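You operate a simulated robot arm through the tools that you are given. There is no shell and no other tool. Be economical: measure what you need, move in short steps, check, and stop when the job is done.

The job below is to be done with a simulated robot arm. You get a single attempt, and the scene is never put back.

TASK
Dust the patch on the dresser, then lay the yellow soap there.
Fine: first move the wooden cube between the valet tray's marks; the dust pad goes in the end bay by the red mark; leave other cubes alone.

Only the result counts: the job must be done as asked and must still hold three seconds after the hand-in. Knocking over, shifting, dropping, spilling or breaking anything else fails it.

THE ROBOT
A 7-joint arm with a two-finger parallel gripper, fixed in place. Base frame: the origin is at the foot of the arm, x ahead of it, y to its left, z up; the work surface is at about z = 0. Readings come in m, rad, newtons and seconds.
With the tool pointing down near the work surface it reaches from about 0.24 to 0.62 m from the base axis. Its first joint turns from -1.152 to 1.152 rad. Payload 2.6 kg.
The TCP is the grasp point between the finger pads, 0.03 m short of the fingertips. In the tool frame z runs along the fingers and y along their closing line. The gripper opens to 0.094 m. The fingers are 0.028 m wide and 0.01 m thick; the gripper's body (0.05 by 0.096 m) begins 0.055 m behind the TCP.
Orientation is told as [roll, pitch, yaw] about the base's x, y, z axes, in that order, counted from this pose: with the fingers straight down and closing along the base's y, the tool's x points along the base's -x, its y along +y and its z along -z.

THE INTERFACE
- The arm moves only by the tool arm_command. Its argument "increments" is a list of rows, each an object (a shift or turn left out is 0, a gripper value left out holds the last) with "rot": the turn, a rotation vector about the base's x, y, z in rad, a list of three; "xyz": the shift along the base's x, y, z in cm, a list of three; "gripper": the finger opening in cm, from 0 to 9.4. In form: [{"rot": [wx, wy, wz], "xyz": [tx, ty, tz], "gripper": gripper}, ...]. A call has 1 to 10 rows; each row shifts and turns the commanded pose from where the row before left it. A row lasts 0.2 s, in which the tool goes at most 0.05 m and 0.15 rad; a call with a longer step from one row to the next is refused whole, and so is a gripper value outside its range. A pose out of reach is approached as far as the arm can. The call stops where the force on the tool passes 40 N (or 10 N more than at its start, if that is more) or the arm is blocked; 0.2 s more then pass. The fingers move at their own pace (about 0.072 m/s each) and stop on an object; they squeeze with about 43 N. The grip force told is the motor's: it shows also when the fingers shut on nothing. Time passes only in rows, and 0.2 s behind the last, so rows that do not move let the fingers close. It gives the time, the measured TCP pose, the force on the tool (base axes), the opening and the grip force at its end, in the units of the frame above (readings bear some noise).
- Cameras (640 x 400 px; columns grow to the right, rows downward): "scene" is fixed at [-0.0302, 0.4147, 0.5588]; the picture's right is [-0.99, 0.13, 0.00], its down [0.08, 0.63, -0.77] and it looks along [-0.10, -0.77, -0.64] (base axes); focal length 266 px, centre (320, 200). "wrist" rides on the gripper at [0.076, 0.014, -0.102] in the tool frame; the picture's right is [-0.18, 0.98, 0.00], its down [-0.75, -0.14, -0.64] and it looks along [-0.63, -0.12, 0.77] (tool axes); focal length 243 px, centre (320, 200). There is no depth. A picture from a camera that has moved, and an enlarged one, comes with that camera's place and axes in the base frame and with its lens.
- camera(camera): a new picture of that camera. It takes no simulated time.
- enlarge(camera, box): a new picture of the part [left, top, right, bottom] of that camera's present view, enlarged. It takes no simulated time.
- hand_in(): hands the job in; it is judged then, once.

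Work in short steps. Places have to be worked out from the pictures, the camera data and where the tool is seen: move nearer, look again, correct. Check each grasp and each placing, and mend what went wrong. You have 120 turns and 64 pictures in all, those below and enlarged ones among them. Open the gripper and draw the arm clear of the work before you hand the job in, unless the task says otherwise; then end with one line.

The tools are called after ">>>" as a command line: name --argument value ..., lists and objects as JSON in quotes. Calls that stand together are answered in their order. arm_command: Moves the arm, as the interface text tells. Its arguments: {"type":"object","properties":{"increments":{"type":"array"}},"required":["increments"]} The other tools are called the same way: camera (camera) takes a picture; enlarge (camera, box) takes an enlarged picture of a part of a camera's view; hand_in () hands the job in.

At the start:

```text
time: 0.0
tool_pos: [0.3279, -0.0796, 0.3172]
tool_rot: [0.0, 0.0, -0.001]
wrist_force: [0.1, -0.7, -1.2]
gripper_width: 0.0939
grip_force: 0.1
```

scene: 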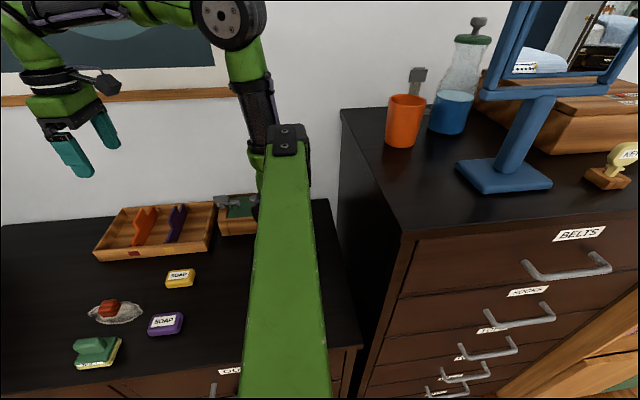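
wrist: 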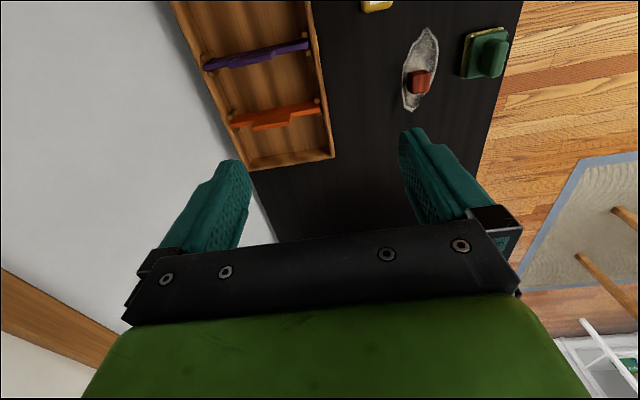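

The scene shows a tray with two dividers, a dust patch with a red-brown cube on it, two soaps, and a green pad. I'll enlarge to see the details.

>>> enlarge --camera "scene" --box '[60, 180, 280, 380]'

>>> enlarge --camera "wrist" --box '[180, 0, 540, 200]'

```text
2.00 times, centred on (170, 280) of scene
camera zoom: at [-0.0302, 0.4147, 0.5588], right [-0.99, 0.13, 0.0], down [0.08, 0.63, -0.77], along [-0.1, -0.77, -0.64], focal length 531 px, centre (620, 40)
```

zoom: 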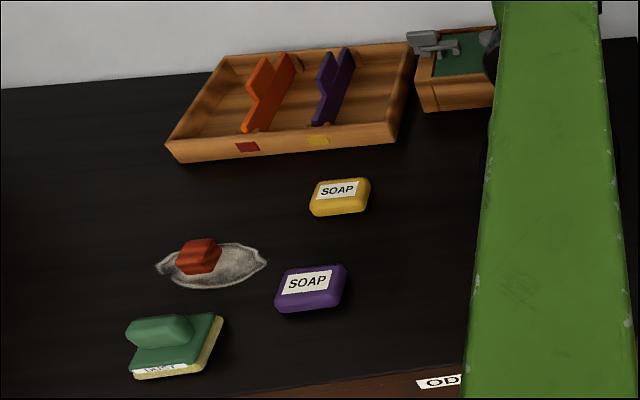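

```text
1.78 times, centred on (360, 100) of wrist
camera zoom: at [0.2515, -0.0648, 0.4219], right [0.18, 0.98, 0.0], down [0.75, -0.14, 0.64], along [0.63, -0.12, -0.77], focal length 431 px, centre (249, 378)
```

zoom: 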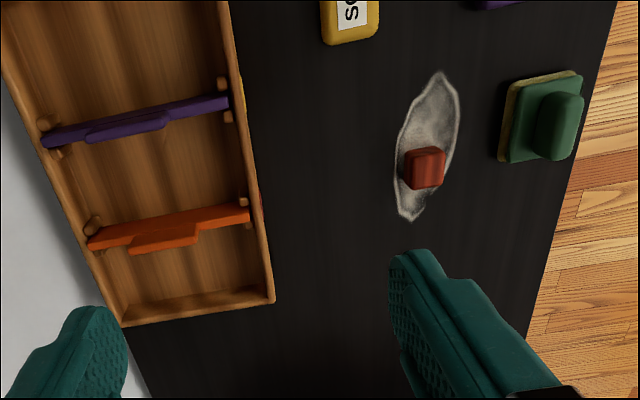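

Estimates: cube (0.379, 0.065), pad (0.362, 0.155), yellow soap (0.25, 0.006), and tray middle bay x≈0.30–0.38 with the red mark by the far-x divider. I'll move above the cube and look closer.

>>> arm_command --increments '[{"xyz": [1, 3, -2]}, {"xyz": [1, 3, -2]}, {"xyz": [1, 3, -2]}, {"xyz": [1, 3, -2]}, {"xyz": [1.1, 2.6, -2]}, {}]'

>>> camera --camera "wrist"

>>> camera --camera "scene"

```text
time: 1.4
tool_pos: [0.3797, 0.065, 0.2185]
tool_rot: [0.002, 0.001, 0.0]
wrist_force: [0.6, 0.0, -0.1]
gripper_width: 0.0939
grip_force: 0.0
```

```text
59 pictures are left
camera wrist: at [0.3023, 0.0802, 0.3226], right [0.18, 0.98, 0.0], down [0.75, -0.14, 0.64], along [0.63, -0.12, -0.77], focal length 243 px, centre (320, 200)
```

wrist: 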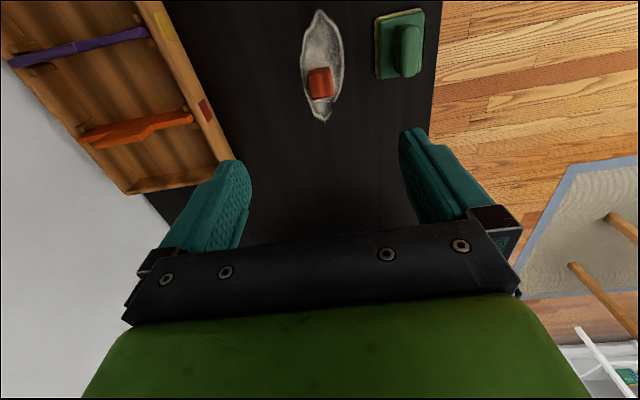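

```text
58 pictures are left
```

scene: 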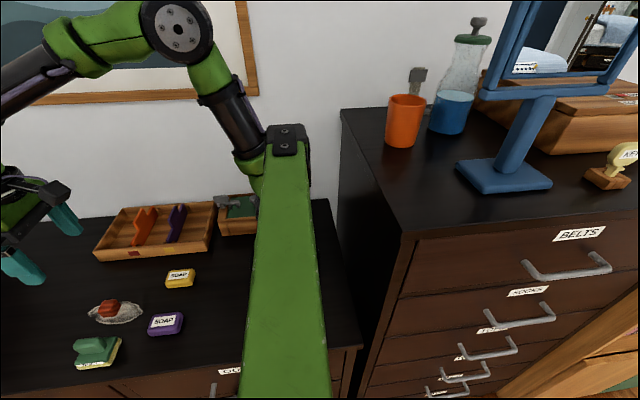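

The cube is where expected. I'll enlarge the wrist view to measure the cube, pad and patch outlines.

>>> enlarge --camera "wrist" --box '[280, 0, 440, 130]'

>>> enlarge --camera "wrist" --box '[0, 0, 260, 200]'

```text
3.08 times, centred on (360, 65) of wrist
camera zoom: at [0.3023, 0.0802, 0.3226], right [0.18, 0.98, 0.0], down [0.75, -0.14, 0.64], along [0.63, -0.12, -0.77], focal length 746 px, centre (197, 615)
```

zoom: 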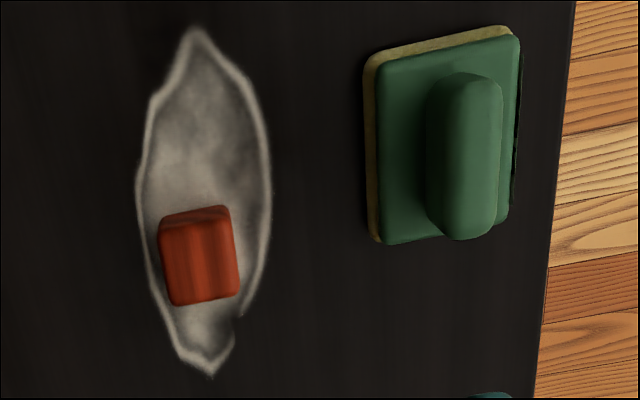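

```text
2.00 times, centred on (130, 100) of wrist
camera zoom: at [0.3023, 0.0802, 0.3226], right [0.18, 0.98, 0.0], down [0.75, -0.14, 0.64], along [0.63, -0.12, -0.77], focal length 485 px, centre (700, 400)
```

zoom: 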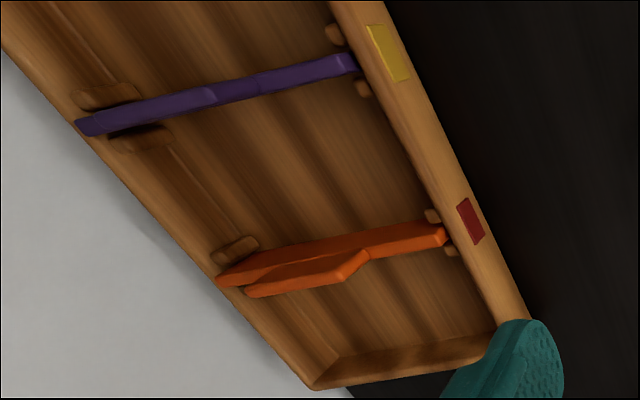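

The cube is about 2.7 cm wide at (0.378, 0.0665), yaw ≈ 0. The pad handle runs along x at (0.358, 0.1555). I'll descend on the cube with the fingers partly closed.

>>> arm_command --increments '[{"xyz": [-0.15, 0.15, -4.5], "gripper": 6.0}, {"xyz": [0, 0, -4.5]}, {"xyz": [0, 0, -4]}, {"xyz": [0, 0, -3]}, {"xyz": [0, 0, -1.5]}, {}]'

>>> camera --camera "wrist"

```text
time: 2.8
tool_pos: [0.3772, 0.0665, 0.044]
tool_rot: [0.001, 0.0, 0.0]
wrist_force: [0.8, 0.7, 0.9]
gripper_width: 0.06
grip_force: 0.1
```

```text
55 pictures are left
camera wrist: at [0.3006, 0.0817, 0.1474], right [0.18, 0.98, 0.0], down [0.75, -0.14, 0.64], along [0.63, -0.12, -0.77], focal length 243 px, centre (320, 200)
```

wrist: 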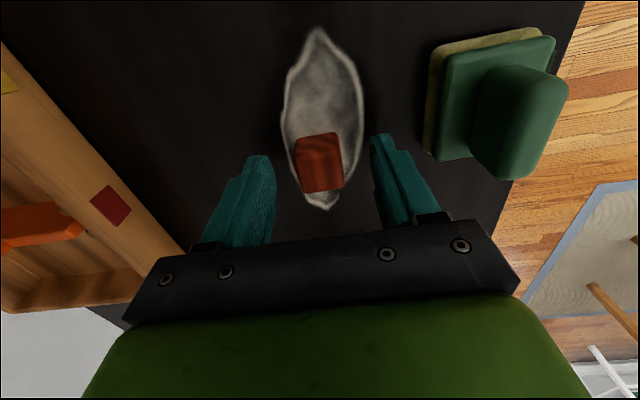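

The cube is centred between the fingers. I'll lower 1 cm and close.

>>> arm_command --increments '[{"xyz": [0, 0, -1.0]}, {"gripper": 1.5}, {}, {}, {}]'

```text
time: 4.0
tool_pos: [0.3788, 0.0675, 0.033]
tool_rot: [0.0, 0.001, 0.001]
wrist_force: [0.0, -0.5, 0.7]
gripper_width: 0.0261
grip_force: 42.9
```

Gripped at 2.6 cm. I'll lift and carry it over the middle bay.

>>> arm_command --increments '[{"xyz": [0, 0, 4]}, {"xyz": [0, 0, 4.5]}, {"xyz": [0, 0, 4.5]}, {"xyz": [-0.8, -4.4, 0]}, {"xyz": [-0.8, -4.4, 0]}, {"xyz": [-0.8, -4.4, 0]}, {"xyz": [-0.8, -4.4, 0]}, {"xyz": [-0.8, -4.4, 0]}, {}]'

>>> camera --camera "wrist"

>>> enlarge --camera "scene" --box '[60, 150, 280, 380]'

```text
time: 6.0
tool_pos: [0.3367, -0.1532, 0.1658]
tool_rot: [0.0, 0.0, 0.002]
wrist_force: [-0.2, 0.7, 0.3]
gripper_width: 0.0262
grip_force: 42.6
```

```text
54 pictures are left
camera wrist: at [0.2606, -0.1388, 0.27], right [0.18, 0.98, 0.0], down [0.75, -0.14, 0.64], along [0.63, -0.12, -0.77], focal length 243 px, centre (320, 200)
```

wrist: 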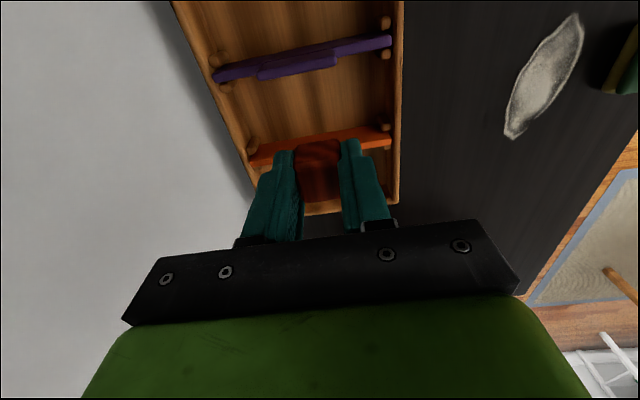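

```text
1.74 times, centred on (170, 265) of scene
camera zoom: at [-0.0302, 0.4147, 0.5588], right [-0.99, 0.13, 0.0], down [0.08, 0.63, -0.77], along [-0.1, -0.77, -0.64], focal length 462 px, centre (581, 87)
```

zoom: 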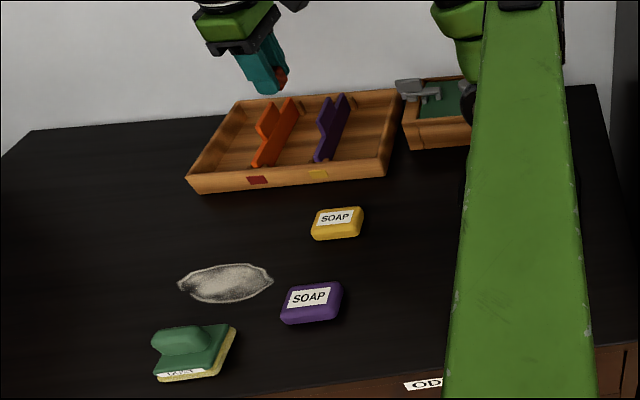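

The patch is fully visible, centre ≈ (0.372, 0.072), x 0.313–0.430, y 0.049–0.097. I'll lower the cube into the middle bay at x≈0.339.

>>> arm_command --increments '[{"xyz": [0.2, 0, -4]}, {"xyz": [0, 0, -4]}, {"xyz": [0, 0, -3]}, {"xyz": [0, 0, -0.8]}, {}]'

>>> camera --camera "wrist"

>>> enlarge --camera "scene" --box '[80, 180, 240, 280]'

```text
time: 7.2
tool_pos: [0.34, -0.15, 0.0454]
tool_rot: [-0.002, 0.0, 0.001]
wrist_force: [-0.2, 0.1, -0.6]
gripper_width: 0.0262
grip_force: 43.0
```

```text
52 pictures are left
camera wrist: at [0.2628, -0.1353, 0.1496], right [0.18, 0.98, 0.0], down [0.75, -0.14, 0.64], along [0.63, -0.12, -0.77], focal length 243 px, centre (320, 200)
```

wrist: 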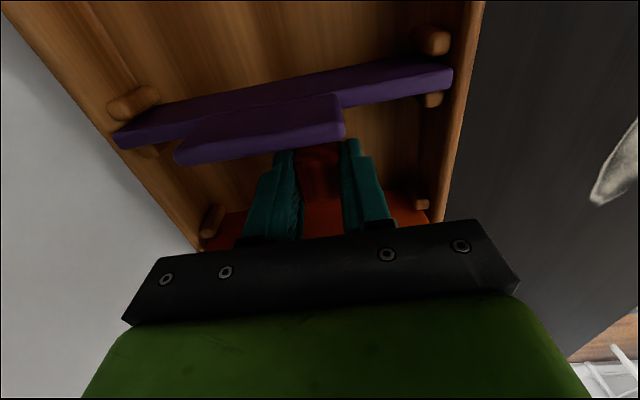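

```text
4.00 times, centred on (160, 230) of scene
camera zoom: at [-0.0302, 0.4147, 0.5588], right [-0.99, 0.13, 0.0], down [0.08, 0.63, -0.77], along [-0.1, -0.77, -0.64], focal length 1062 px, centre (960, 80)
```

zoom: 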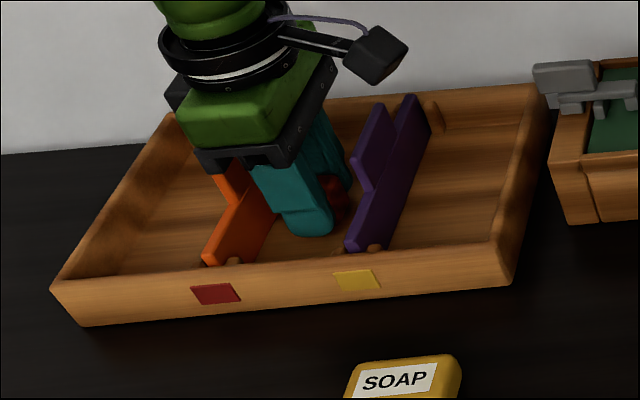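

The cube is well inside the bay between dividers. I'll lower in small steps until contact.

>>> arm_command --increments '[{"xyz": [0, 0, -0.3]}, {"xyz": [0, 0, -0.2]}, {}]'

```text
time: 8.0
tool_pos: [0.3408, -0.1507, 0.0411]
tool_rot: [-0.001, -0.002, 0.0]
wrist_force: [0.3, 0.2, -0.3]
gripper_width: 0.0261
grip_force: 43.3
```

>>> arm_command --increments '[{"xyz": [0, 0, -0.2]}, {}, {"xyz": [0, 0, -0.15]}, {}]'

```text
time: 8.9
tool_pos: [0.3403, -0.1518, 0.0392]
tool_rot: [-0.001, -0.004, -0.002]
wrist_force: [-2.5, 0.3, 7.4]
gripper_width: 0.0263
grip_force: 42.7
stopped in row 4: the force on the tool passed its limit (the readings are from after the stop); the commanded pose is now the measured one
```

Contact at z≈0.039. I'll release and lift out.

>>> arm_command --increments '[{"gripper": 5.0}, {}, {"xyz": [0, 0, 3]}, {"xyz": [0, 0, 4]}, {"xyz": [0, 0, 4]}, {}]'

>>> camera --camera "wrist"

>>> enlarge --camera "scene" --box '[80, 180, 240, 280]'

```text
time: 10.3
tool_pos: [0.3406, -0.1532, 0.15]
tool_rot: [-0.001, -0.003, -0.002]
wrist_force: [-1.2, 0.1, 0.5]
gripper_width: 0.05
grip_force: 0.0
```

```text
50 pictures are left
camera wrist: at [0.2643, -0.1377, 0.2542], right [0.19, 0.98, 0.0], down [0.75, -0.14, 0.64], along [0.63, -0.12, -0.77], focal length 243 px, centre (320, 200)
```

wrist: 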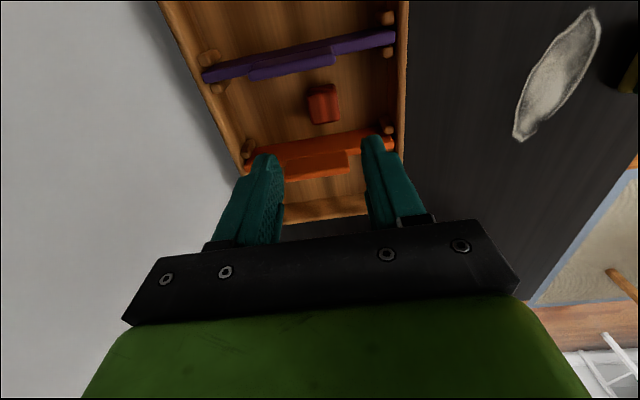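

```text
4.00 times, centred on (160, 230) of scene
camera zoom: at [-0.0302, 0.4147, 0.5588], right [-0.99, 0.13, 0.0], down [0.08, 0.63, -0.77], along [-0.1, -0.77, -0.64], focal length 1062 px, centre (960, 80)
```

zoom: 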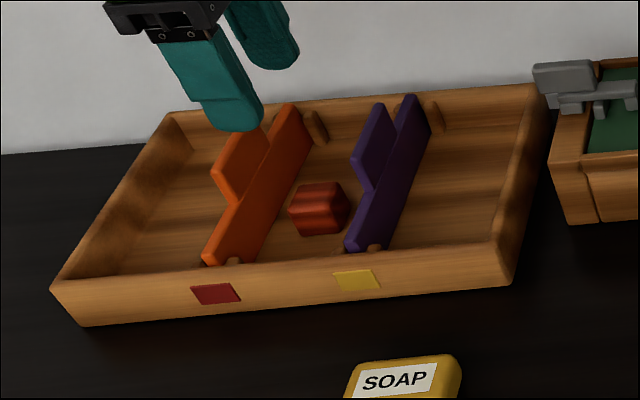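

The cube sits in the middle bay. Now I go above the dust pad's handle at (0.358, 0.155).

>>> arm_command --increments '[{"xyz": [0.25, 4.4, 0], "gripper": 6}, {"xyz": [0.25, 4.4, 0]}, {"xyz": [0.25, 4.4, 0]}, {"xyz": [0.25, 4.4, 0]}, {"xyz": [0.25, 4.4, 0]}, {"xyz": [0.25, 4.4, 0]}, {"xyz": [0.3, 4.4, -2]}, {}]'

>>> camera --camera "wrist"

>>> enlarge --camera "scene" --box '[40, 300, 200, 400]'

```text
time: 12.1
tool_pos: [0.3598, 0.1554, 0.1315]
tool_rot: [0.0, -0.003, -0.003]
wrist_force: [0.8, 0.0, 0.4]
gripper_width: 0.0597
grip_force: 0.0
```

```text
48 pictures are left
camera wrist: at [0.2832, 0.171, 0.2335], right [0.19, 0.98, 0.0], down [0.75, -0.14, 0.64], along [0.63, -0.12, -0.76], focal length 243 px, centre (320, 200)
```

wrist: 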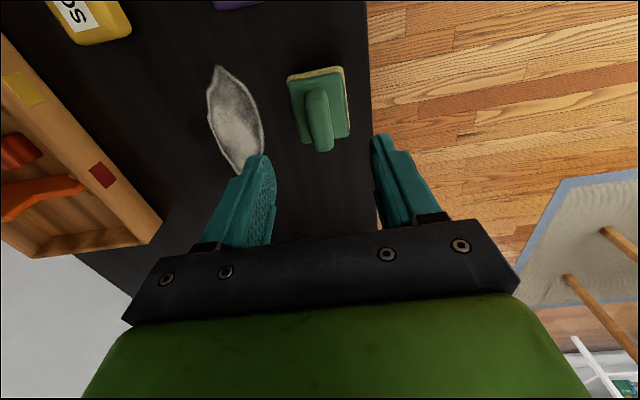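

```text
4.00 times, centred on (120, 350) of scene
camera zoom: at [-0.0302, 0.4148, 0.5588], right [-0.99, 0.13, 0.0], down [0.08, 0.63, -0.77], along [-0.1, -0.77, -0.64], focal length 1062 px, centre (1120, -400)
```

zoom: 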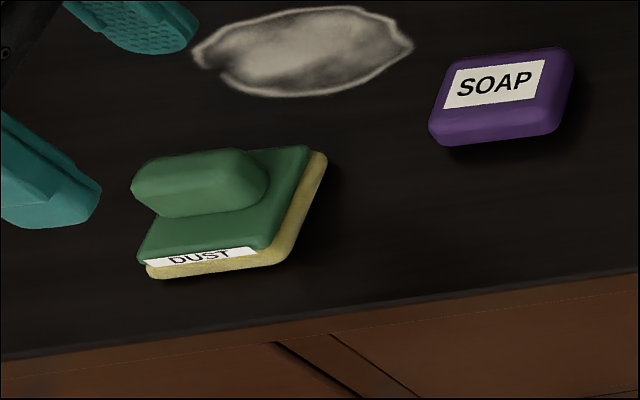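

Handle centre ≈ (0.356, 0.156), aligned with x. I'll descend to just above the plate level and check.

>>> arm_command --increments '[{"xyz": [-0.2, 0, -3.5]}, {"xyz": [0, 0, -2.5]}, {}]'

>>> enlarge --camera "scene" --box '[40, 300, 200, 400]'

>>> camera --camera "wrist"

```text
time: 12.9
tool_pos: [0.3576, 0.1561, 0.0698]
tool_rot: [0.001, -0.004, -0.002]
wrist_force: [0.5, 0.3, 0.0]
gripper_width: 0.0601
grip_force: 0.1
```

```text
4.00 times, centred on (120, 350) of scene
camera zoom: at [-0.0302, 0.4147, 0.5588], right [-0.99, 0.13, 0.0], down [0.08, 0.63, -0.77], along [-0.1, -0.77, -0.64], focal length 1062 px, centre (1120, -400)
```

zoom: 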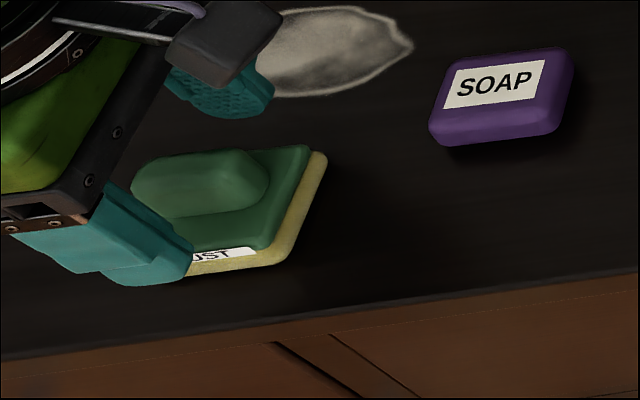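

```text
45 pictures are left
camera wrist: at [0.2801, 0.1717, 0.1722], right [0.19, 0.98, 0.0], down [0.75, -0.14, 0.64], along [0.63, -0.12, -0.76], focal length 243 px, centre (320, 200)
```

wrist: 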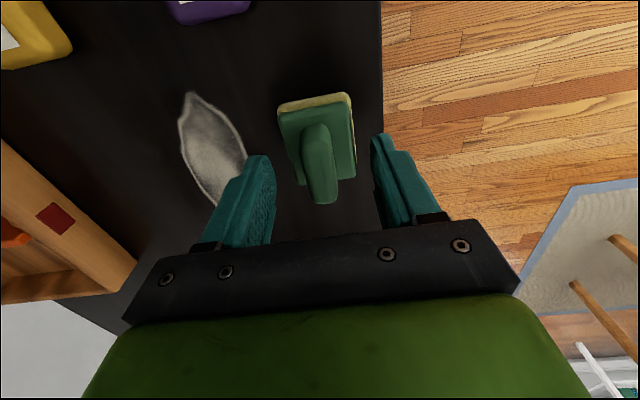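

I'll narrow the fingers to 4 cm and come down until the tips just touch the plate.

>>> arm_command --increments '[{"gripper": 4.0}, {}, {"xyz": [0, 0, -0.6]}, {"xyz": [0, 0, -0.4]}, {"xyz": [0, 0, -0.3]}, {}]'

>>> enlarge --camera "scene" --box '[40, 300, 200, 400]'

```text
time: 14.3
tool_pos: [0.3555, 0.1565, 0.0572]
tool_rot: [-0.001, -0.002, -0.002]
wrist_force: [-0.9, 0.3, 0.2]
gripper_width: 0.0402
grip_force: 0.2
```

```text
4.00 times, centred on (120, 350) of scene
camera zoom: at [-0.0302, 0.4147, 0.5588], right [-0.99, 0.13, 0.0], down [0.08, 0.63, -0.77], along [-0.1, -0.77, -0.64], focal length 1062 px, centre (1120, -400)
```

zoom: 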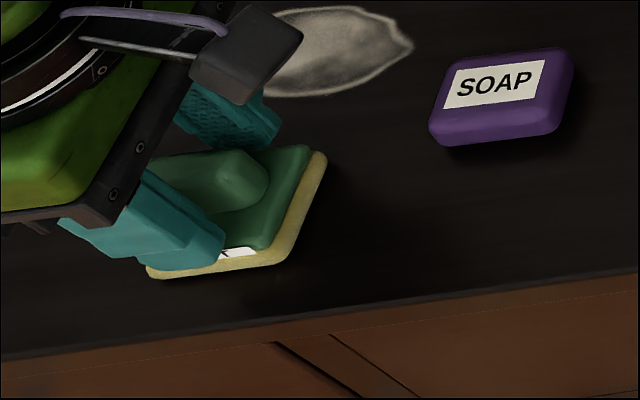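

>>> arm_command --increments '[{"xyz": [0, 0, -0.25]}, {}, {"xyz": [0, 0, -0.2]}, {}]'

```text
time: 15.2
tool_pos: [0.3554, 0.1573, 0.053]
tool_rot: [0.002, -0.003, -0.004]
wrist_force: [-1.8, -1.5, 7.7]
gripper_width: 0.0403
grip_force: 0.1
stopped in row 4: the force on the tool passed its limit (the readings are from after the stop); the commanded pose is now the measured one
```

Tips met the plate at z≈0.023. I'll rise 2 mm and grip the handle.

>>> arm_command --increments '[{"xyz": [0, 0, 0.2]}, {"gripper": 1.2}, {}, {}, {}]'

>>> camera --camera "wrist"

```text
time: 16.4
tool_pos: [0.3554, 0.1569, 0.0569]
tool_rot: [0.001, -0.003, -0.005]
wrist_force: [0.5, -0.2, -0.7]
gripper_width: 0.0217
grip_force: 43.1
```

```text
43 pictures are left
camera wrist: at [0.2788, 0.1716, 0.159], right [0.19, 0.98, 0.0], down [0.75, -0.14, 0.64], along [0.63, -0.12, -0.76], focal length 243 px, centre (320, 200)
```

wrist: 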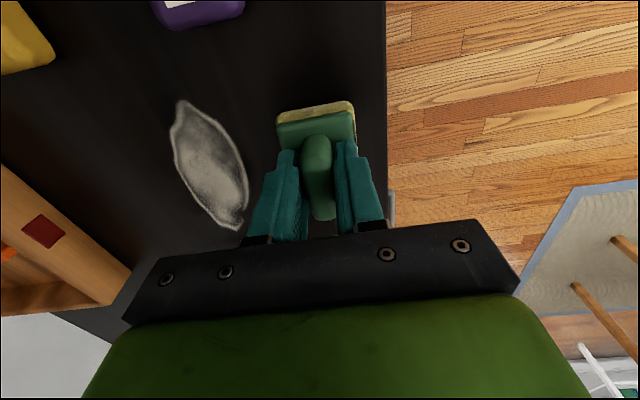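

Handle gripped at 2.2 cm. I'll lift 3 cm, move over the patch's near end, and lower to just above it.

>>> arm_command --increments '[{"xyz": [0, 0, 3]}, {"xyz": [-0.6, -3.1, 0]}, {"xyz": [-0.6, -3.1, 0]}, {"xyz": [-0.6, -3.1, 0]}, {}, {"xyz": [0, 0, -2.6]}, {}]'

>>> camera --camera "wrist"

>>> enlarge --camera "scene" --box '[40, 260, 240, 385]'

```text
time: 18.0
tool_pos: [0.3369, 0.0625, 0.0601]
tool_rot: [0.0, -0.004, -0.004]
wrist_force: [-0.3, -0.4, -1.1]
gripper_width: 0.0215
grip_force: 43.0
```

```text
42 pictures are left
camera wrist: at [0.2595, 0.078, 0.1633], right [0.19, 0.98, 0.0], down [0.75, -0.14, 0.65], along [0.63, -0.12, -0.76], focal length 243 px, centre (320, 200)
```

wrist: 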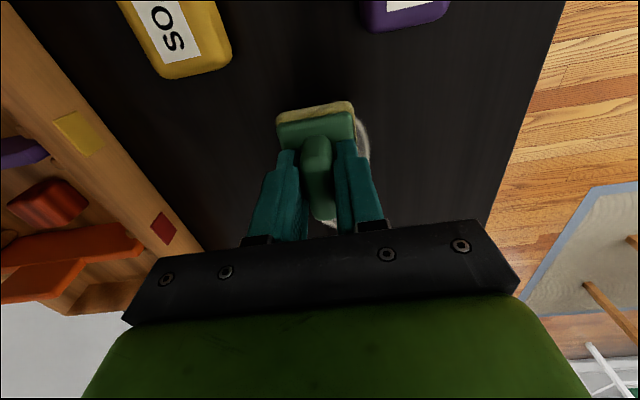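

```text
3.20 times, centred on (140, 322) of scene
camera zoom: at [-0.0302, 0.4147, 0.5588], right [-0.99, 0.13, 0.0], down [0.08, 0.63, -0.77], along [-0.1, -0.77, -0.64], focal length 850 px, centre (896, -192)
```

zoom: 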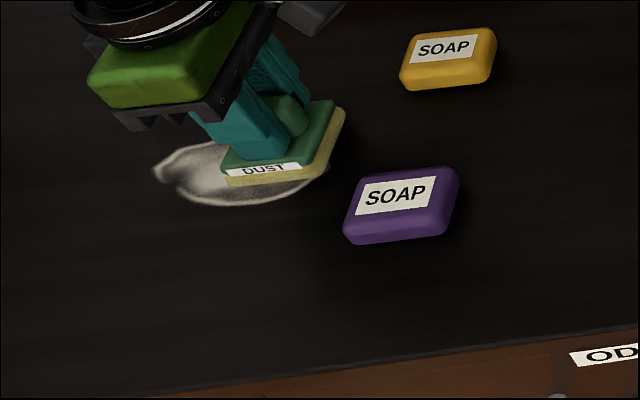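

The pad hovers over the near end of the patch. I'll lower until contact.

>>> arm_command --increments '[{"xyz": [0, 0, -0.3]}, {}, {"xyz": [0, 0, -0.15]}, {}]'

```text
time: 19.0
tool_pos: [0.3374, 0.0627, 0.0557]
tool_rot: [0.001, -0.004, -0.004]
wrist_force: [-3.1, 0.1, 6.7]
gripper_width: 0.0215
grip_force: 43.3
```

Contact with about 7 N down. I'll wipe along +x with that pressure.

>>> arm_command --increments '[{"xyz": [1.2, 0, 0]}, {"xyz": [1.2, 0, 0]}, {"xyz": [1.2, 0, 0]}, {"xyz": [1.2, 0, 0]}, {"xyz": [1.2, 0, 0]}, {"xyz": [1.2, 0, 0]}, {}]'

>>> enlarge --camera "scene" --box '[40, 260, 240, 385]'

```text
time: 20.6
tool_pos: [0.4103, 0.0636, 0.0554]
tool_rot: [0.0, -0.005, -0.004]
wrist_force: [-8.4, 1.4, 16.5]
gripper_width: 0.0214
grip_force: 42.8
```

```text
3.20 times, centred on (140, 322) of scene
camera zoom: at [-0.0303, 0.4147, 0.5588], right [-0.99, 0.13, 0.0], down [0.08, 0.63, -0.77], along [-0.1, -0.77, -0.64], focal length 850 px, centre (896, -192)
```

zoom: 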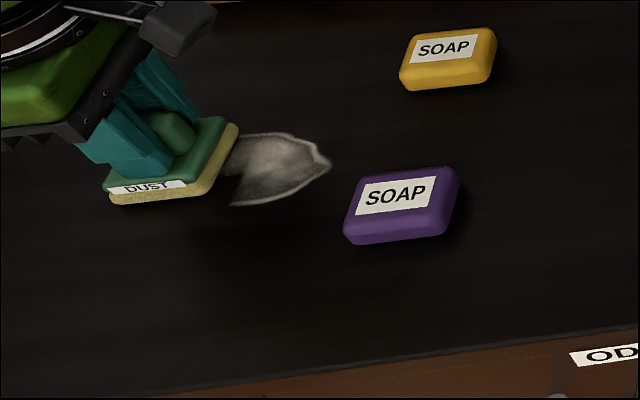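

The far part is gone, the near part still dusty. I'll keep pressing and wipe back at a slightly larger y.

>>> arm_command --increments '[{"xyz": [0, 1.0, 0]}, {"xyz": [-1.2, 0, 0]}, {"xyz": [-1.2, 0, 0]}, {"xyz": [-1.2, 0, 0]}, {"xyz": [-1.2, 0, 0]}, {"xyz": [-1.2, 0, 0]}, {"xyz": [-1.2, 0, 0]}, {"xyz": [-0.6, 0, 0]}, {}]'

>>> enlarge --camera "scene" --box '[40, 260, 240, 385]'

```text
time: 22.6
tool_pos: [0.3313, 0.0742, 0.0544]
tool_rot: [0.001, -0.003, -0.002]
wrist_force: [1.6, -0.8, 3.2]
gripper_width: 0.0217
grip_force: 42.6
```

```text
3.20 times, centred on (140, 322) of scene
camera zoom: at [-0.0302, 0.4147, 0.5588], right [-0.99, 0.13, 0.0], down [0.08, 0.63, -0.77], along [-0.1, -0.77, -0.64], focal length 850 px, centre (896, -192)
```

zoom: 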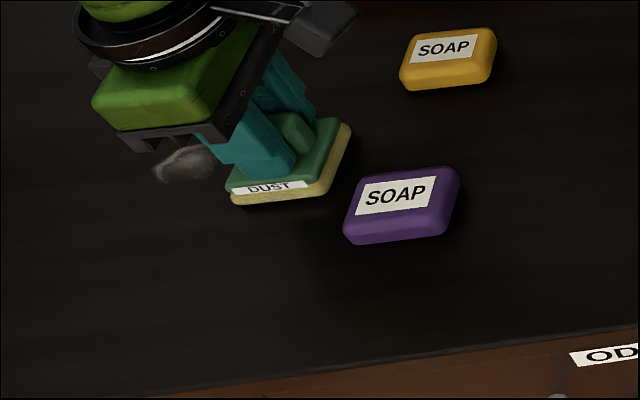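

The middle is clean; some remains near (0.41, 0.056). I'll press slightly more, sweep across here, then go out to the far end.

>>> arm_command --increments '[{"xyz": [0, 0.9, -0.05]}, {"xyz": [0, -1.0, 0]}, {"xyz": [0, -1.0, 0]}, {"xyz": [1.4, 0, 0]}, {"xyz": [1.4, 0, 0]}, {"xyz": [1.4, 0, 0]}, {"xyz": [1.4, 0, 0]}, {"xyz": [1.4, -0.2, 0]}, {"xyz": [1.4, -0.2, 0]}, {}]'

>>> enlarge --camera "scene" --box '[40, 260, 240, 385]'

```text
time: 24.8
tool_pos: [0.4164, 0.0605, 0.0553]
tool_rot: [0.001, -0.006, -0.004]
wrist_force: [-13.5, 3.8, 32.1]
gripper_width: 0.0216
grip_force: 42.8
```

```text
3.20 times, centred on (140, 322) of scene
camera zoom: at [-0.0303, 0.4147, 0.5588], right [-0.99, 0.13, 0.0], down [0.08, 0.63, -0.77], along [-0.1, -0.77, -0.64], focal length 850 px, centre (896, -192)
```

zoom: 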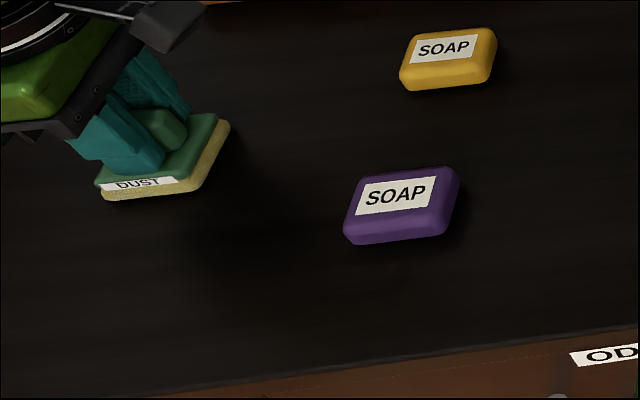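

Almost all clean now. One more pass back across the far end with slightly less pressure, then lift and check.

>>> arm_command --increments '[{"xyz": [0, 0.8, 0.05]}, {"xyz": [-1, 0, 0]}, {"xyz": [0, -1.2, 0]}, {"xyz": [-1, 0.5, 0]}, {"xyz": [-1, 0.5, 0]}, {}, {"xyz": [0, 0, 3]}, {"xyz": [0, 0, 4]}, {"xyz": [0, -4, 3]}, {}]'

>>> enlarge --camera "scene" --box '[40, 260, 240, 385]'

>>> camera --camera "wrist"

```text
time: 27.0
tool_pos: [0.3878, 0.025, 0.1554]
tool_rot: [0.002, -0.004, -0.004]
wrist_force: [-0.5, 0.3, -1.0]
gripper_width: 0.0214
grip_force: 42.9
```

```text
3.20 times, centred on (140, 322) of scene
camera zoom: at [-0.0302, 0.4147, 0.5588], right [-0.99, 0.13, 0.0], down [0.08, 0.63, -0.77], along [-0.1, -0.77, -0.64], focal length 850 px, centre (896, -192)
```

zoom: 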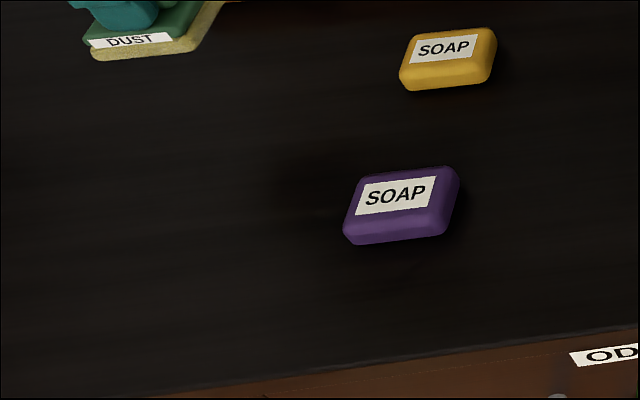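

```text
36 pictures are left
camera wrist: at [0.3092, 0.04, 0.2585], right [0.19, 0.98, 0.0], down [0.75, -0.14, 0.64], along [0.63, -0.12, -0.76], focal length 243 px, centre (320, 200)
```

wrist: 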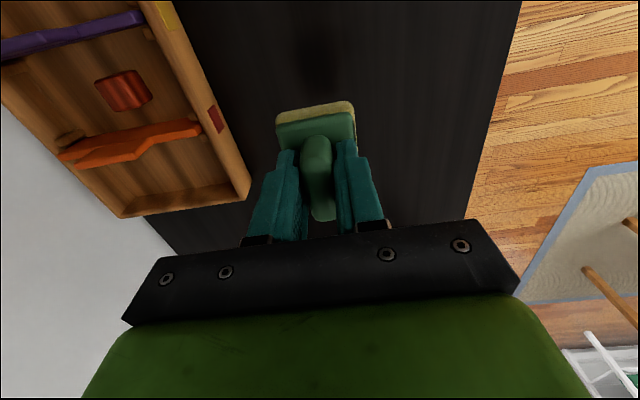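

The patch is fully wiped. Now I measure the end bay by the red mark.

>>> enlarge --camera "wrist" --box '[30, 80, 270, 230]'

>>> enlarge --camera "scene" --box '[80, 180, 240, 280]'

```text
2.67 times, centred on (150, 155) of wrist
camera zoom: at [0.3092, 0.04, 0.2585], right [0.19, 0.98, 0.0], down [0.75, -0.14, 0.64], along [0.63, -0.12, -0.76], focal length 647 px, centre (773, 320)
```

zoom: 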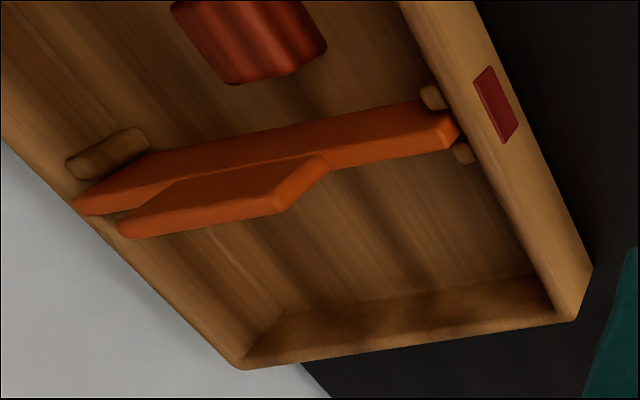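

```text
4.00 times, centred on (160, 230) of scene
camera zoom: at [-0.0302, 0.4147, 0.5588], right [-0.99, 0.13, 0.0], down [0.08, 0.63, -0.77], along [-0.1, -0.77, -0.64], focal length 1062 px, centre (960, 80)
```

zoom: 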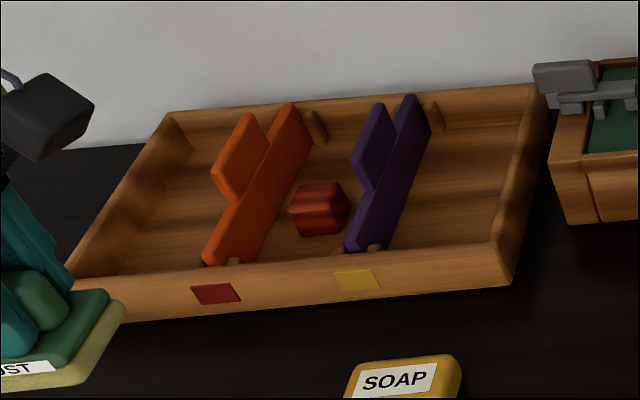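

The bay by the red mark spans x≈0.386–0.466 and y≈-0.23 to -0.09, with a tall tab on the orange divider. I'll carry the pad over its centre (TCP 0.422, -0.155).

>>> arm_command --increments '[{"xyz": [1.2, -3, 1]}, {"xyz": [1.2, -3.5, 0]}, {"xyz": [1.0, -4, 0]}, {"xyz": [0, -4, 0]}, {"xyz": [0, -3.5, 0]}, {}]'

>>> camera --camera "wrist"

>>> enlarge --camera "scene" --box '[60, 150, 220, 280]'

```text
time: 28.4
tool_pos: [0.4193, -0.1558, 0.1641]
tool_rot: [0.002, -0.004, -0.004]
wrist_force: [0.4, 0.4, 0.1]
gripper_width: 0.0217
grip_force: 43.5
```

```text
33 pictures are left
camera wrist: at [0.342, -0.1408, 0.2687], right [0.19, 0.98, 0.0], down [0.75, -0.14, 0.65], along [0.63, -0.12, -0.76], focal length 243 px, centre (320, 200)
```

wrist: 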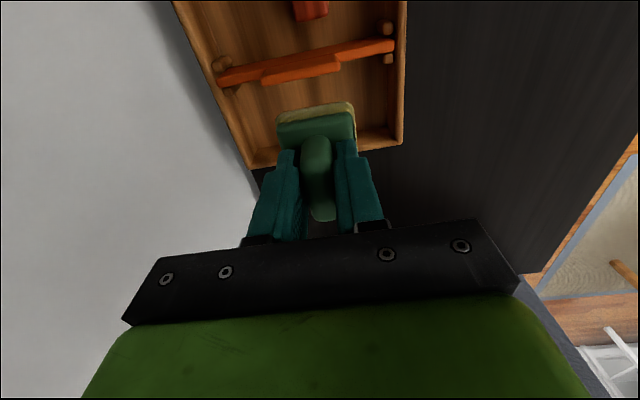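

```text
3.08 times, centred on (140, 215) of scene
camera zoom: at [-0.0302, 0.4147, 0.5588], right [-0.99, 0.13, 0.0], down [0.08, 0.63, -0.77], along [-0.1, -0.77, -0.64], focal length 817 px, centre (874, 154)
```

zoom: 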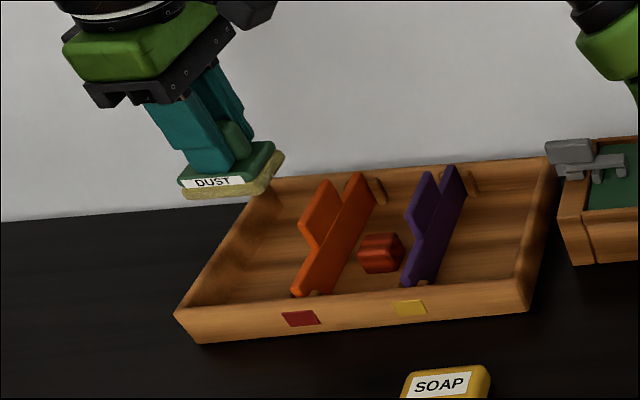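

Bay centre refined to x≈0.427, so I shift +0.5 cm and lower to pad-bottom just above divider level for a check.

>>> arm_command --increments '[{"xyz": [0.5, 0, -2]}, {"xyz": [0, 0, -3]}, {}]'

>>> camera --camera "wrist"

>>> enlarge --camera "scene" --box '[60, 150, 220, 280]'

```text
time: 29.2
tool_pos: [0.4244, -0.1539, 0.1149]
tool_rot: [0.002, -0.003, -0.004]
wrist_force: [-0.4, -0.6, -0.4]
gripper_width: 0.0214
grip_force: 42.8
```

```text
31 pictures are left
camera wrist: at [0.3477, -0.1389, 0.2191], right [0.19, 0.98, 0.0], down [0.75, -0.14, 0.64], along [0.63, -0.12, -0.76], focal length 243 px, centre (320, 200)
```

wrist: 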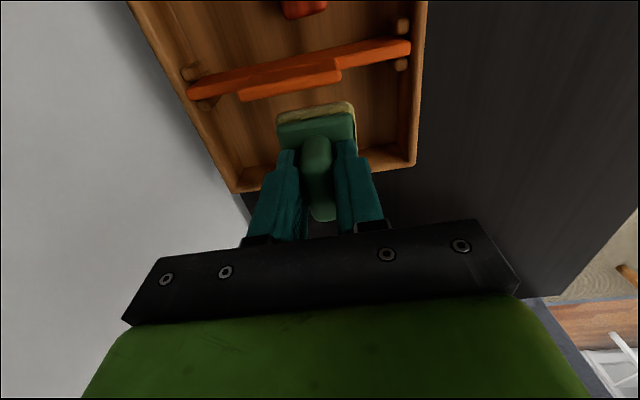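

```text
3.08 times, centred on (140, 215) of scene
camera zoom: at [-0.0302, 0.4147, 0.5588], right [-0.99, 0.13, 0.0], down [0.08, 0.63, -0.77], along [-0.1, -0.77, -0.64], focal length 817 px, centre (874, 154)
```

zoom: 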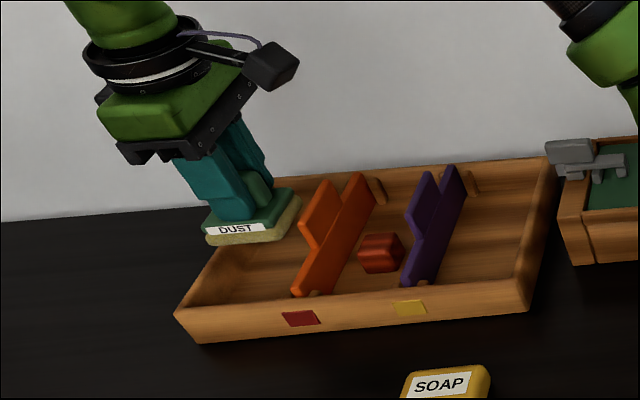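

Alignment looks good; I'll lower to about 5 mm above the tray floor and check.

>>> arm_command --increments '[{"xyz": [0, 0, -2]}, {"xyz": [0, 0, -1.5]}, {"xyz": [0, 0, -1.2]}, {}]'

>>> enlarge --camera "scene" --box '[60, 150, 220, 280]'

>>> camera --camera "wrist"

```text
time: 30.2
tool_pos: [0.425, -0.1555, 0.0684]
tool_rot: [0.001, -0.003, -0.004]
wrist_force: [0.6, 0.3, -1.2]
gripper_width: 0.0217
grip_force: 43.2
```

```text
3.08 times, centred on (140, 215) of scene
camera zoom: at [-0.0302, 0.4147, 0.5588], right [-0.99, 0.13, 0.0], down [0.08, 0.63, -0.77], along [-0.1, -0.77, -0.64], focal length 817 px, centre (874, 154)
```

zoom: 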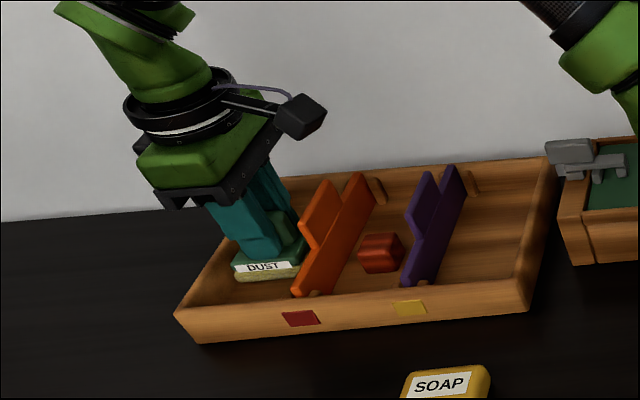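

```text
28 pictures are left
camera wrist: at [0.3478, -0.1404, 0.1721], right [0.19, 0.98, 0.0], down [0.75, -0.15, 0.64], along [0.63, -0.12, -0.76], focal length 243 px, centre (320, 200)
```

wrist: 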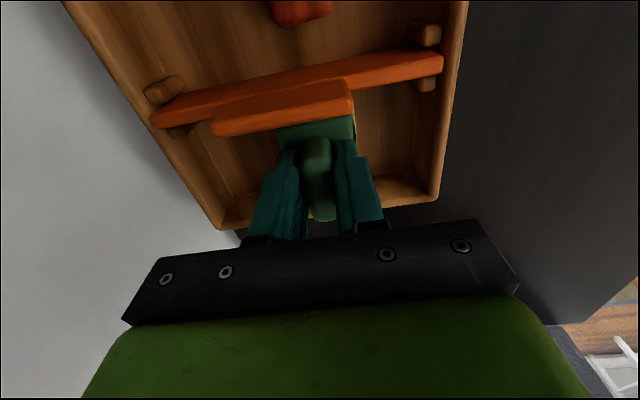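

The pad is inside the bay without contact. I'll lower slowly to the floor.

>>> arm_command --increments '[{"xyz": [0, 0, -0.3]}, {}, {"xyz": [0, 0, -0.2]}, {}, {"xyz": [0, 0, -0.15]}, {}]'

```text
time: 31.6
tool_pos: [0.4251, -0.1549, 0.0611]
tool_rot: [0.001, -0.003, -0.003]
wrist_force: [-0.6, 0.1, -0.3]
gripper_width: 0.0217
grip_force: 42.8
```

>>> arm_command --increments '[{"xyz": [0, 0, -0.1]}, {}, {"xyz": [0, 0, -0.1]}, {}]'

```text
time: 32.6
tool_pos: [0.4252, -0.1545, 0.0592]
tool_rot: [0.0, -0.008, -0.003]
wrist_force: [-3.6, 2.3, 14.6]
gripper_width: 0.0216
grip_force: 43.1
```

Pad rests on the floor (14.6 N). I'll ease up 1 mm, release and lift.

>>> arm_command --increments '[{"xyz": [0, 0, 0.1]}, {"gripper": 4.2}, {}, {"xyz": [0, 0, 3]}, {"xyz": [0, 0, 4]}, {"xyz": [0, 0, 4]}, {}]'

>>> enlarge --camera "scene" --box '[60, 180, 220, 300]'

>>> camera --camera "wrist"

```text
time: 34.2
tool_pos: [0.4266, -0.1571, 0.1706]
tool_rot: [0.002, -0.005, -0.004]
wrist_force: [0.1, -1.0, 0.4]
gripper_width: 0.042
grip_force: 0.0
```

```text
3.33 times, centred on (140, 240) of scene
camera zoom: at [-0.0302, 0.4147, 0.5588], right [-0.99, 0.13, 0.0], down [0.08, 0.63, -0.77], along [-0.1, -0.77, -0.64], focal length 885 px, centre (920, 67)
```

zoom: 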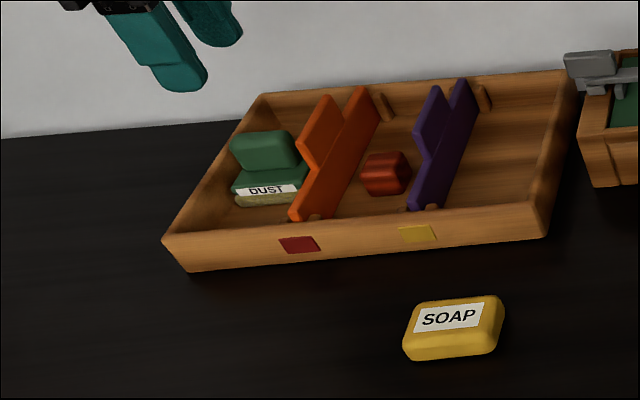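

```text
26 pictures are left
camera wrist: at [0.3492, -0.1421, 0.2737], right [0.19, 0.98, 0.0], down [0.75, -0.14, 0.64], along [0.63, -0.12, -0.76], focal length 243 px, centre (320, 200)
```

wrist: 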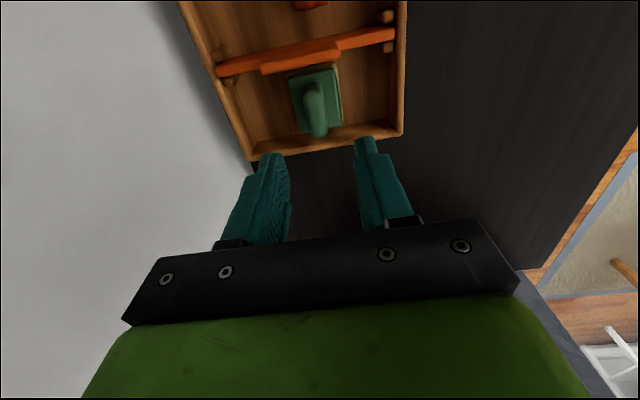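

Pad is flat in the end bay. Now the yellow soap, estimated at (0.25, 0.003) with its long side along x; I'll move above it.

>>> arm_command --increments '[{"xyz": [-3, 3.2, 0], "gripper": 6}, {"xyz": [-3, 3.2, 0]}, {"xyz": [-3, 3.2, 0]}, {"xyz": [-3, 3.2, 0]}, {"xyz": [-3, 3.2, 0]}, {"xyz": [-2.6, 0, -3]}, {}]'

>>> camera --camera "wrist"

```text
time: 35.8
tool_pos: [0.2499, 0.0039, 0.1388]
tool_rot: [0.002, -0.006, -0.004]
wrist_force: [0.4, 0.2, 0.2]
gripper_width: 0.0603
grip_force: 0.1
```

```text
25 pictures are left
camera wrist: at [0.1734, 0.0185, 0.2427], right [0.19, 0.98, 0.0], down [0.75, -0.14, 0.65], along [0.63, -0.12, -0.76], focal length 243 px, centre (320, 200)
```

wrist: 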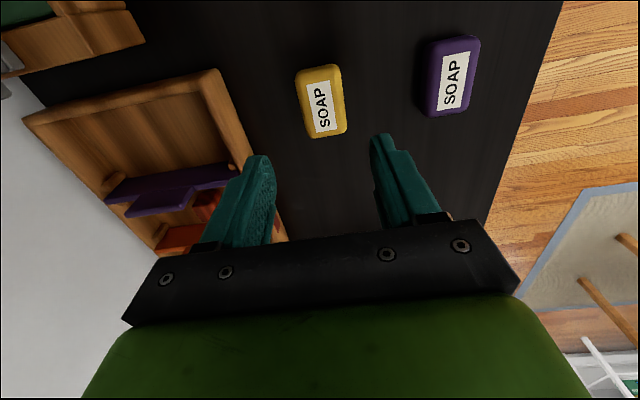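

Soap centre ≈ (0.2475, 0.006), yaw ≈ -0.05. I'll descend around it.

>>> arm_command --increments '[{"xyz": [-0.2, 0.2, -4], "rot": [0, 0, -0.05]}, {"xyz": [0, 0, -3]}, {"xyz": [0, 0, -2]}, {}]'

>>> camera --camera "wrist"

```text
time: 36.8
tool_pos: [0.2488, 0.0061, 0.0506]
tool_rot: [0.002, -0.002, -0.054]
wrist_force: [0.0, 0.8, -0.1]
gripper_width: 0.06
grip_force: 0.0
```

```text
24 pictures are left
camera wrist: at [0.1722, 0.025, 0.1536], right [0.24, 0.97, 0.0], down [0.74, -0.18, 0.64], along [0.63, -0.15, -0.76], focal length 243 px, centre (320, 200)
```

wrist: 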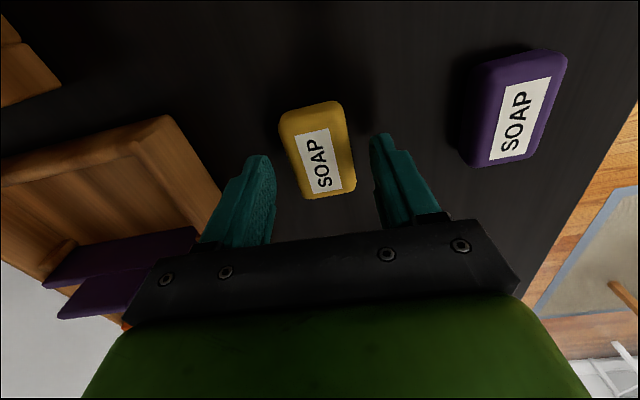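

Centred. I'll lower 1.5 cm and close.

>>> arm_command --increments '[{"xyz": [-0.2, 0.1, -1.0]}, {"xyz": [0, 0, -0.5]}, {"gripper": 2.8}, {}, {}, {}]'

>>> camera --camera "wrist"

```text
time: 38.2
tool_pos: [0.2458, 0.006, 0.0358]
tool_rot: [0.002, -0.003, -0.052]
wrist_force: [0.3, -0.4, 0.2]
gripper_width: 0.039
grip_force: 43.1
```

```text
23 pictures are left
camera wrist: at [0.1696, 0.0252, 0.1391], right [0.24, 0.97, 0.0], down [0.74, -0.18, 0.64], along [0.63, -0.15, -0.76], focal length 243 px, centre (320, 200)
```

wrist: 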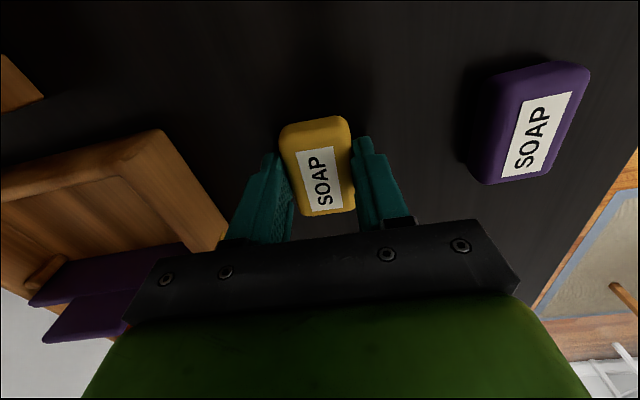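

Gripped at 3.9 cm. I'll lift, carry it to the patch centre (0.371, 0.070), aligning with the patch's slight slant.

>>> arm_command --increments '[{"xyz": [0, 0, 3]}, {"xyz": [0, 0, 4]}, {"xyz": [4.2, 2.1, 0], "rot": [0, 0, -0.03]}, {"xyz": [4.2, 2.1, 0], "rot": [0, 0, -0.03]}, {"xyz": [4.1, 2.2, 0], "rot": [0, 0, -0.03]}, {}, {"xyz": [0, 0, -4]}, {"xyz": [0, 0, -2.3]}, {}]'

>>> camera --camera "wrist"

>>> enlarge --camera "scene" --box '[40, 260, 240, 385]'

```text
time: 40.2
tool_pos: [0.3708, 0.0691, 0.042]
tool_rot: [0.002, -0.003, -0.144]
wrist_force: [-0.4, 0.1, 0.1]
gripper_width: 0.0389
grip_force: 42.9
```

```text
22 pictures are left
camera wrist: at [0.2956, 0.0958, 0.1462], right [0.32, 0.95, 0.0], down [0.72, -0.25, 0.65], along [0.61, -0.21, -0.76], focal length 243 px, centre (320, 200)
```

wrist: 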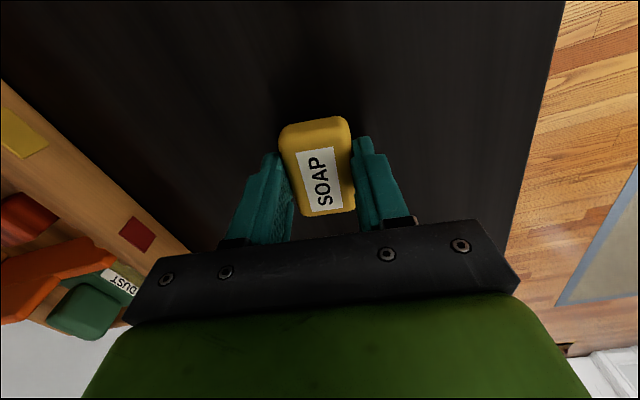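

```text
3.20 times, centred on (140, 322) of scene
camera zoom: at [-0.0302, 0.4147, 0.5588], right [-0.99, 0.13, 0.0], down [0.08, 0.63, -0.77], along [-0.1, -0.77, -0.64], focal length 850 px, centre (896, -192)
```

zoom: 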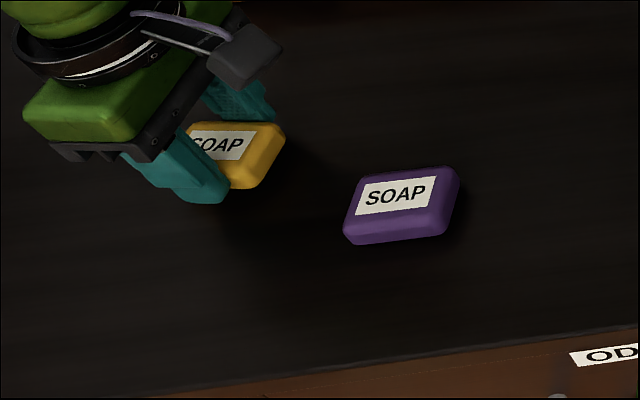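

Soap is about 6 mm up, slightly short in x; I'll shift +0.5 cm and set it down.

>>> arm_command --increments '[{"xyz": [0.5, 0, -0.3]}, {}, {"xyz": [0, 0, -0.2]}, {}, {"xyz": [0, 0, -0.1]}, {}]'

```text
time: 41.6
tool_pos: [0.3754, 0.072, 0.0372]
tool_rot: [0.001, -0.004, -0.144]
wrist_force: [-1.0, 0.1, -1.2]
gripper_width: 0.039
grip_force: 43.3
```

>>> arm_command --increments '[{"xyz": [0, 0, -0.1]}, {}, {"xyz": [0, 0, -0.1]}, {}]'

```text
time: 42.6
tool_pos: [0.376, 0.0718, 0.0352]
tool_rot: [0.003, -0.004, -0.146]
wrist_force: [-9.2, -1.9, 26.8]
gripper_width: 0.0387
grip_force: 43.3
```

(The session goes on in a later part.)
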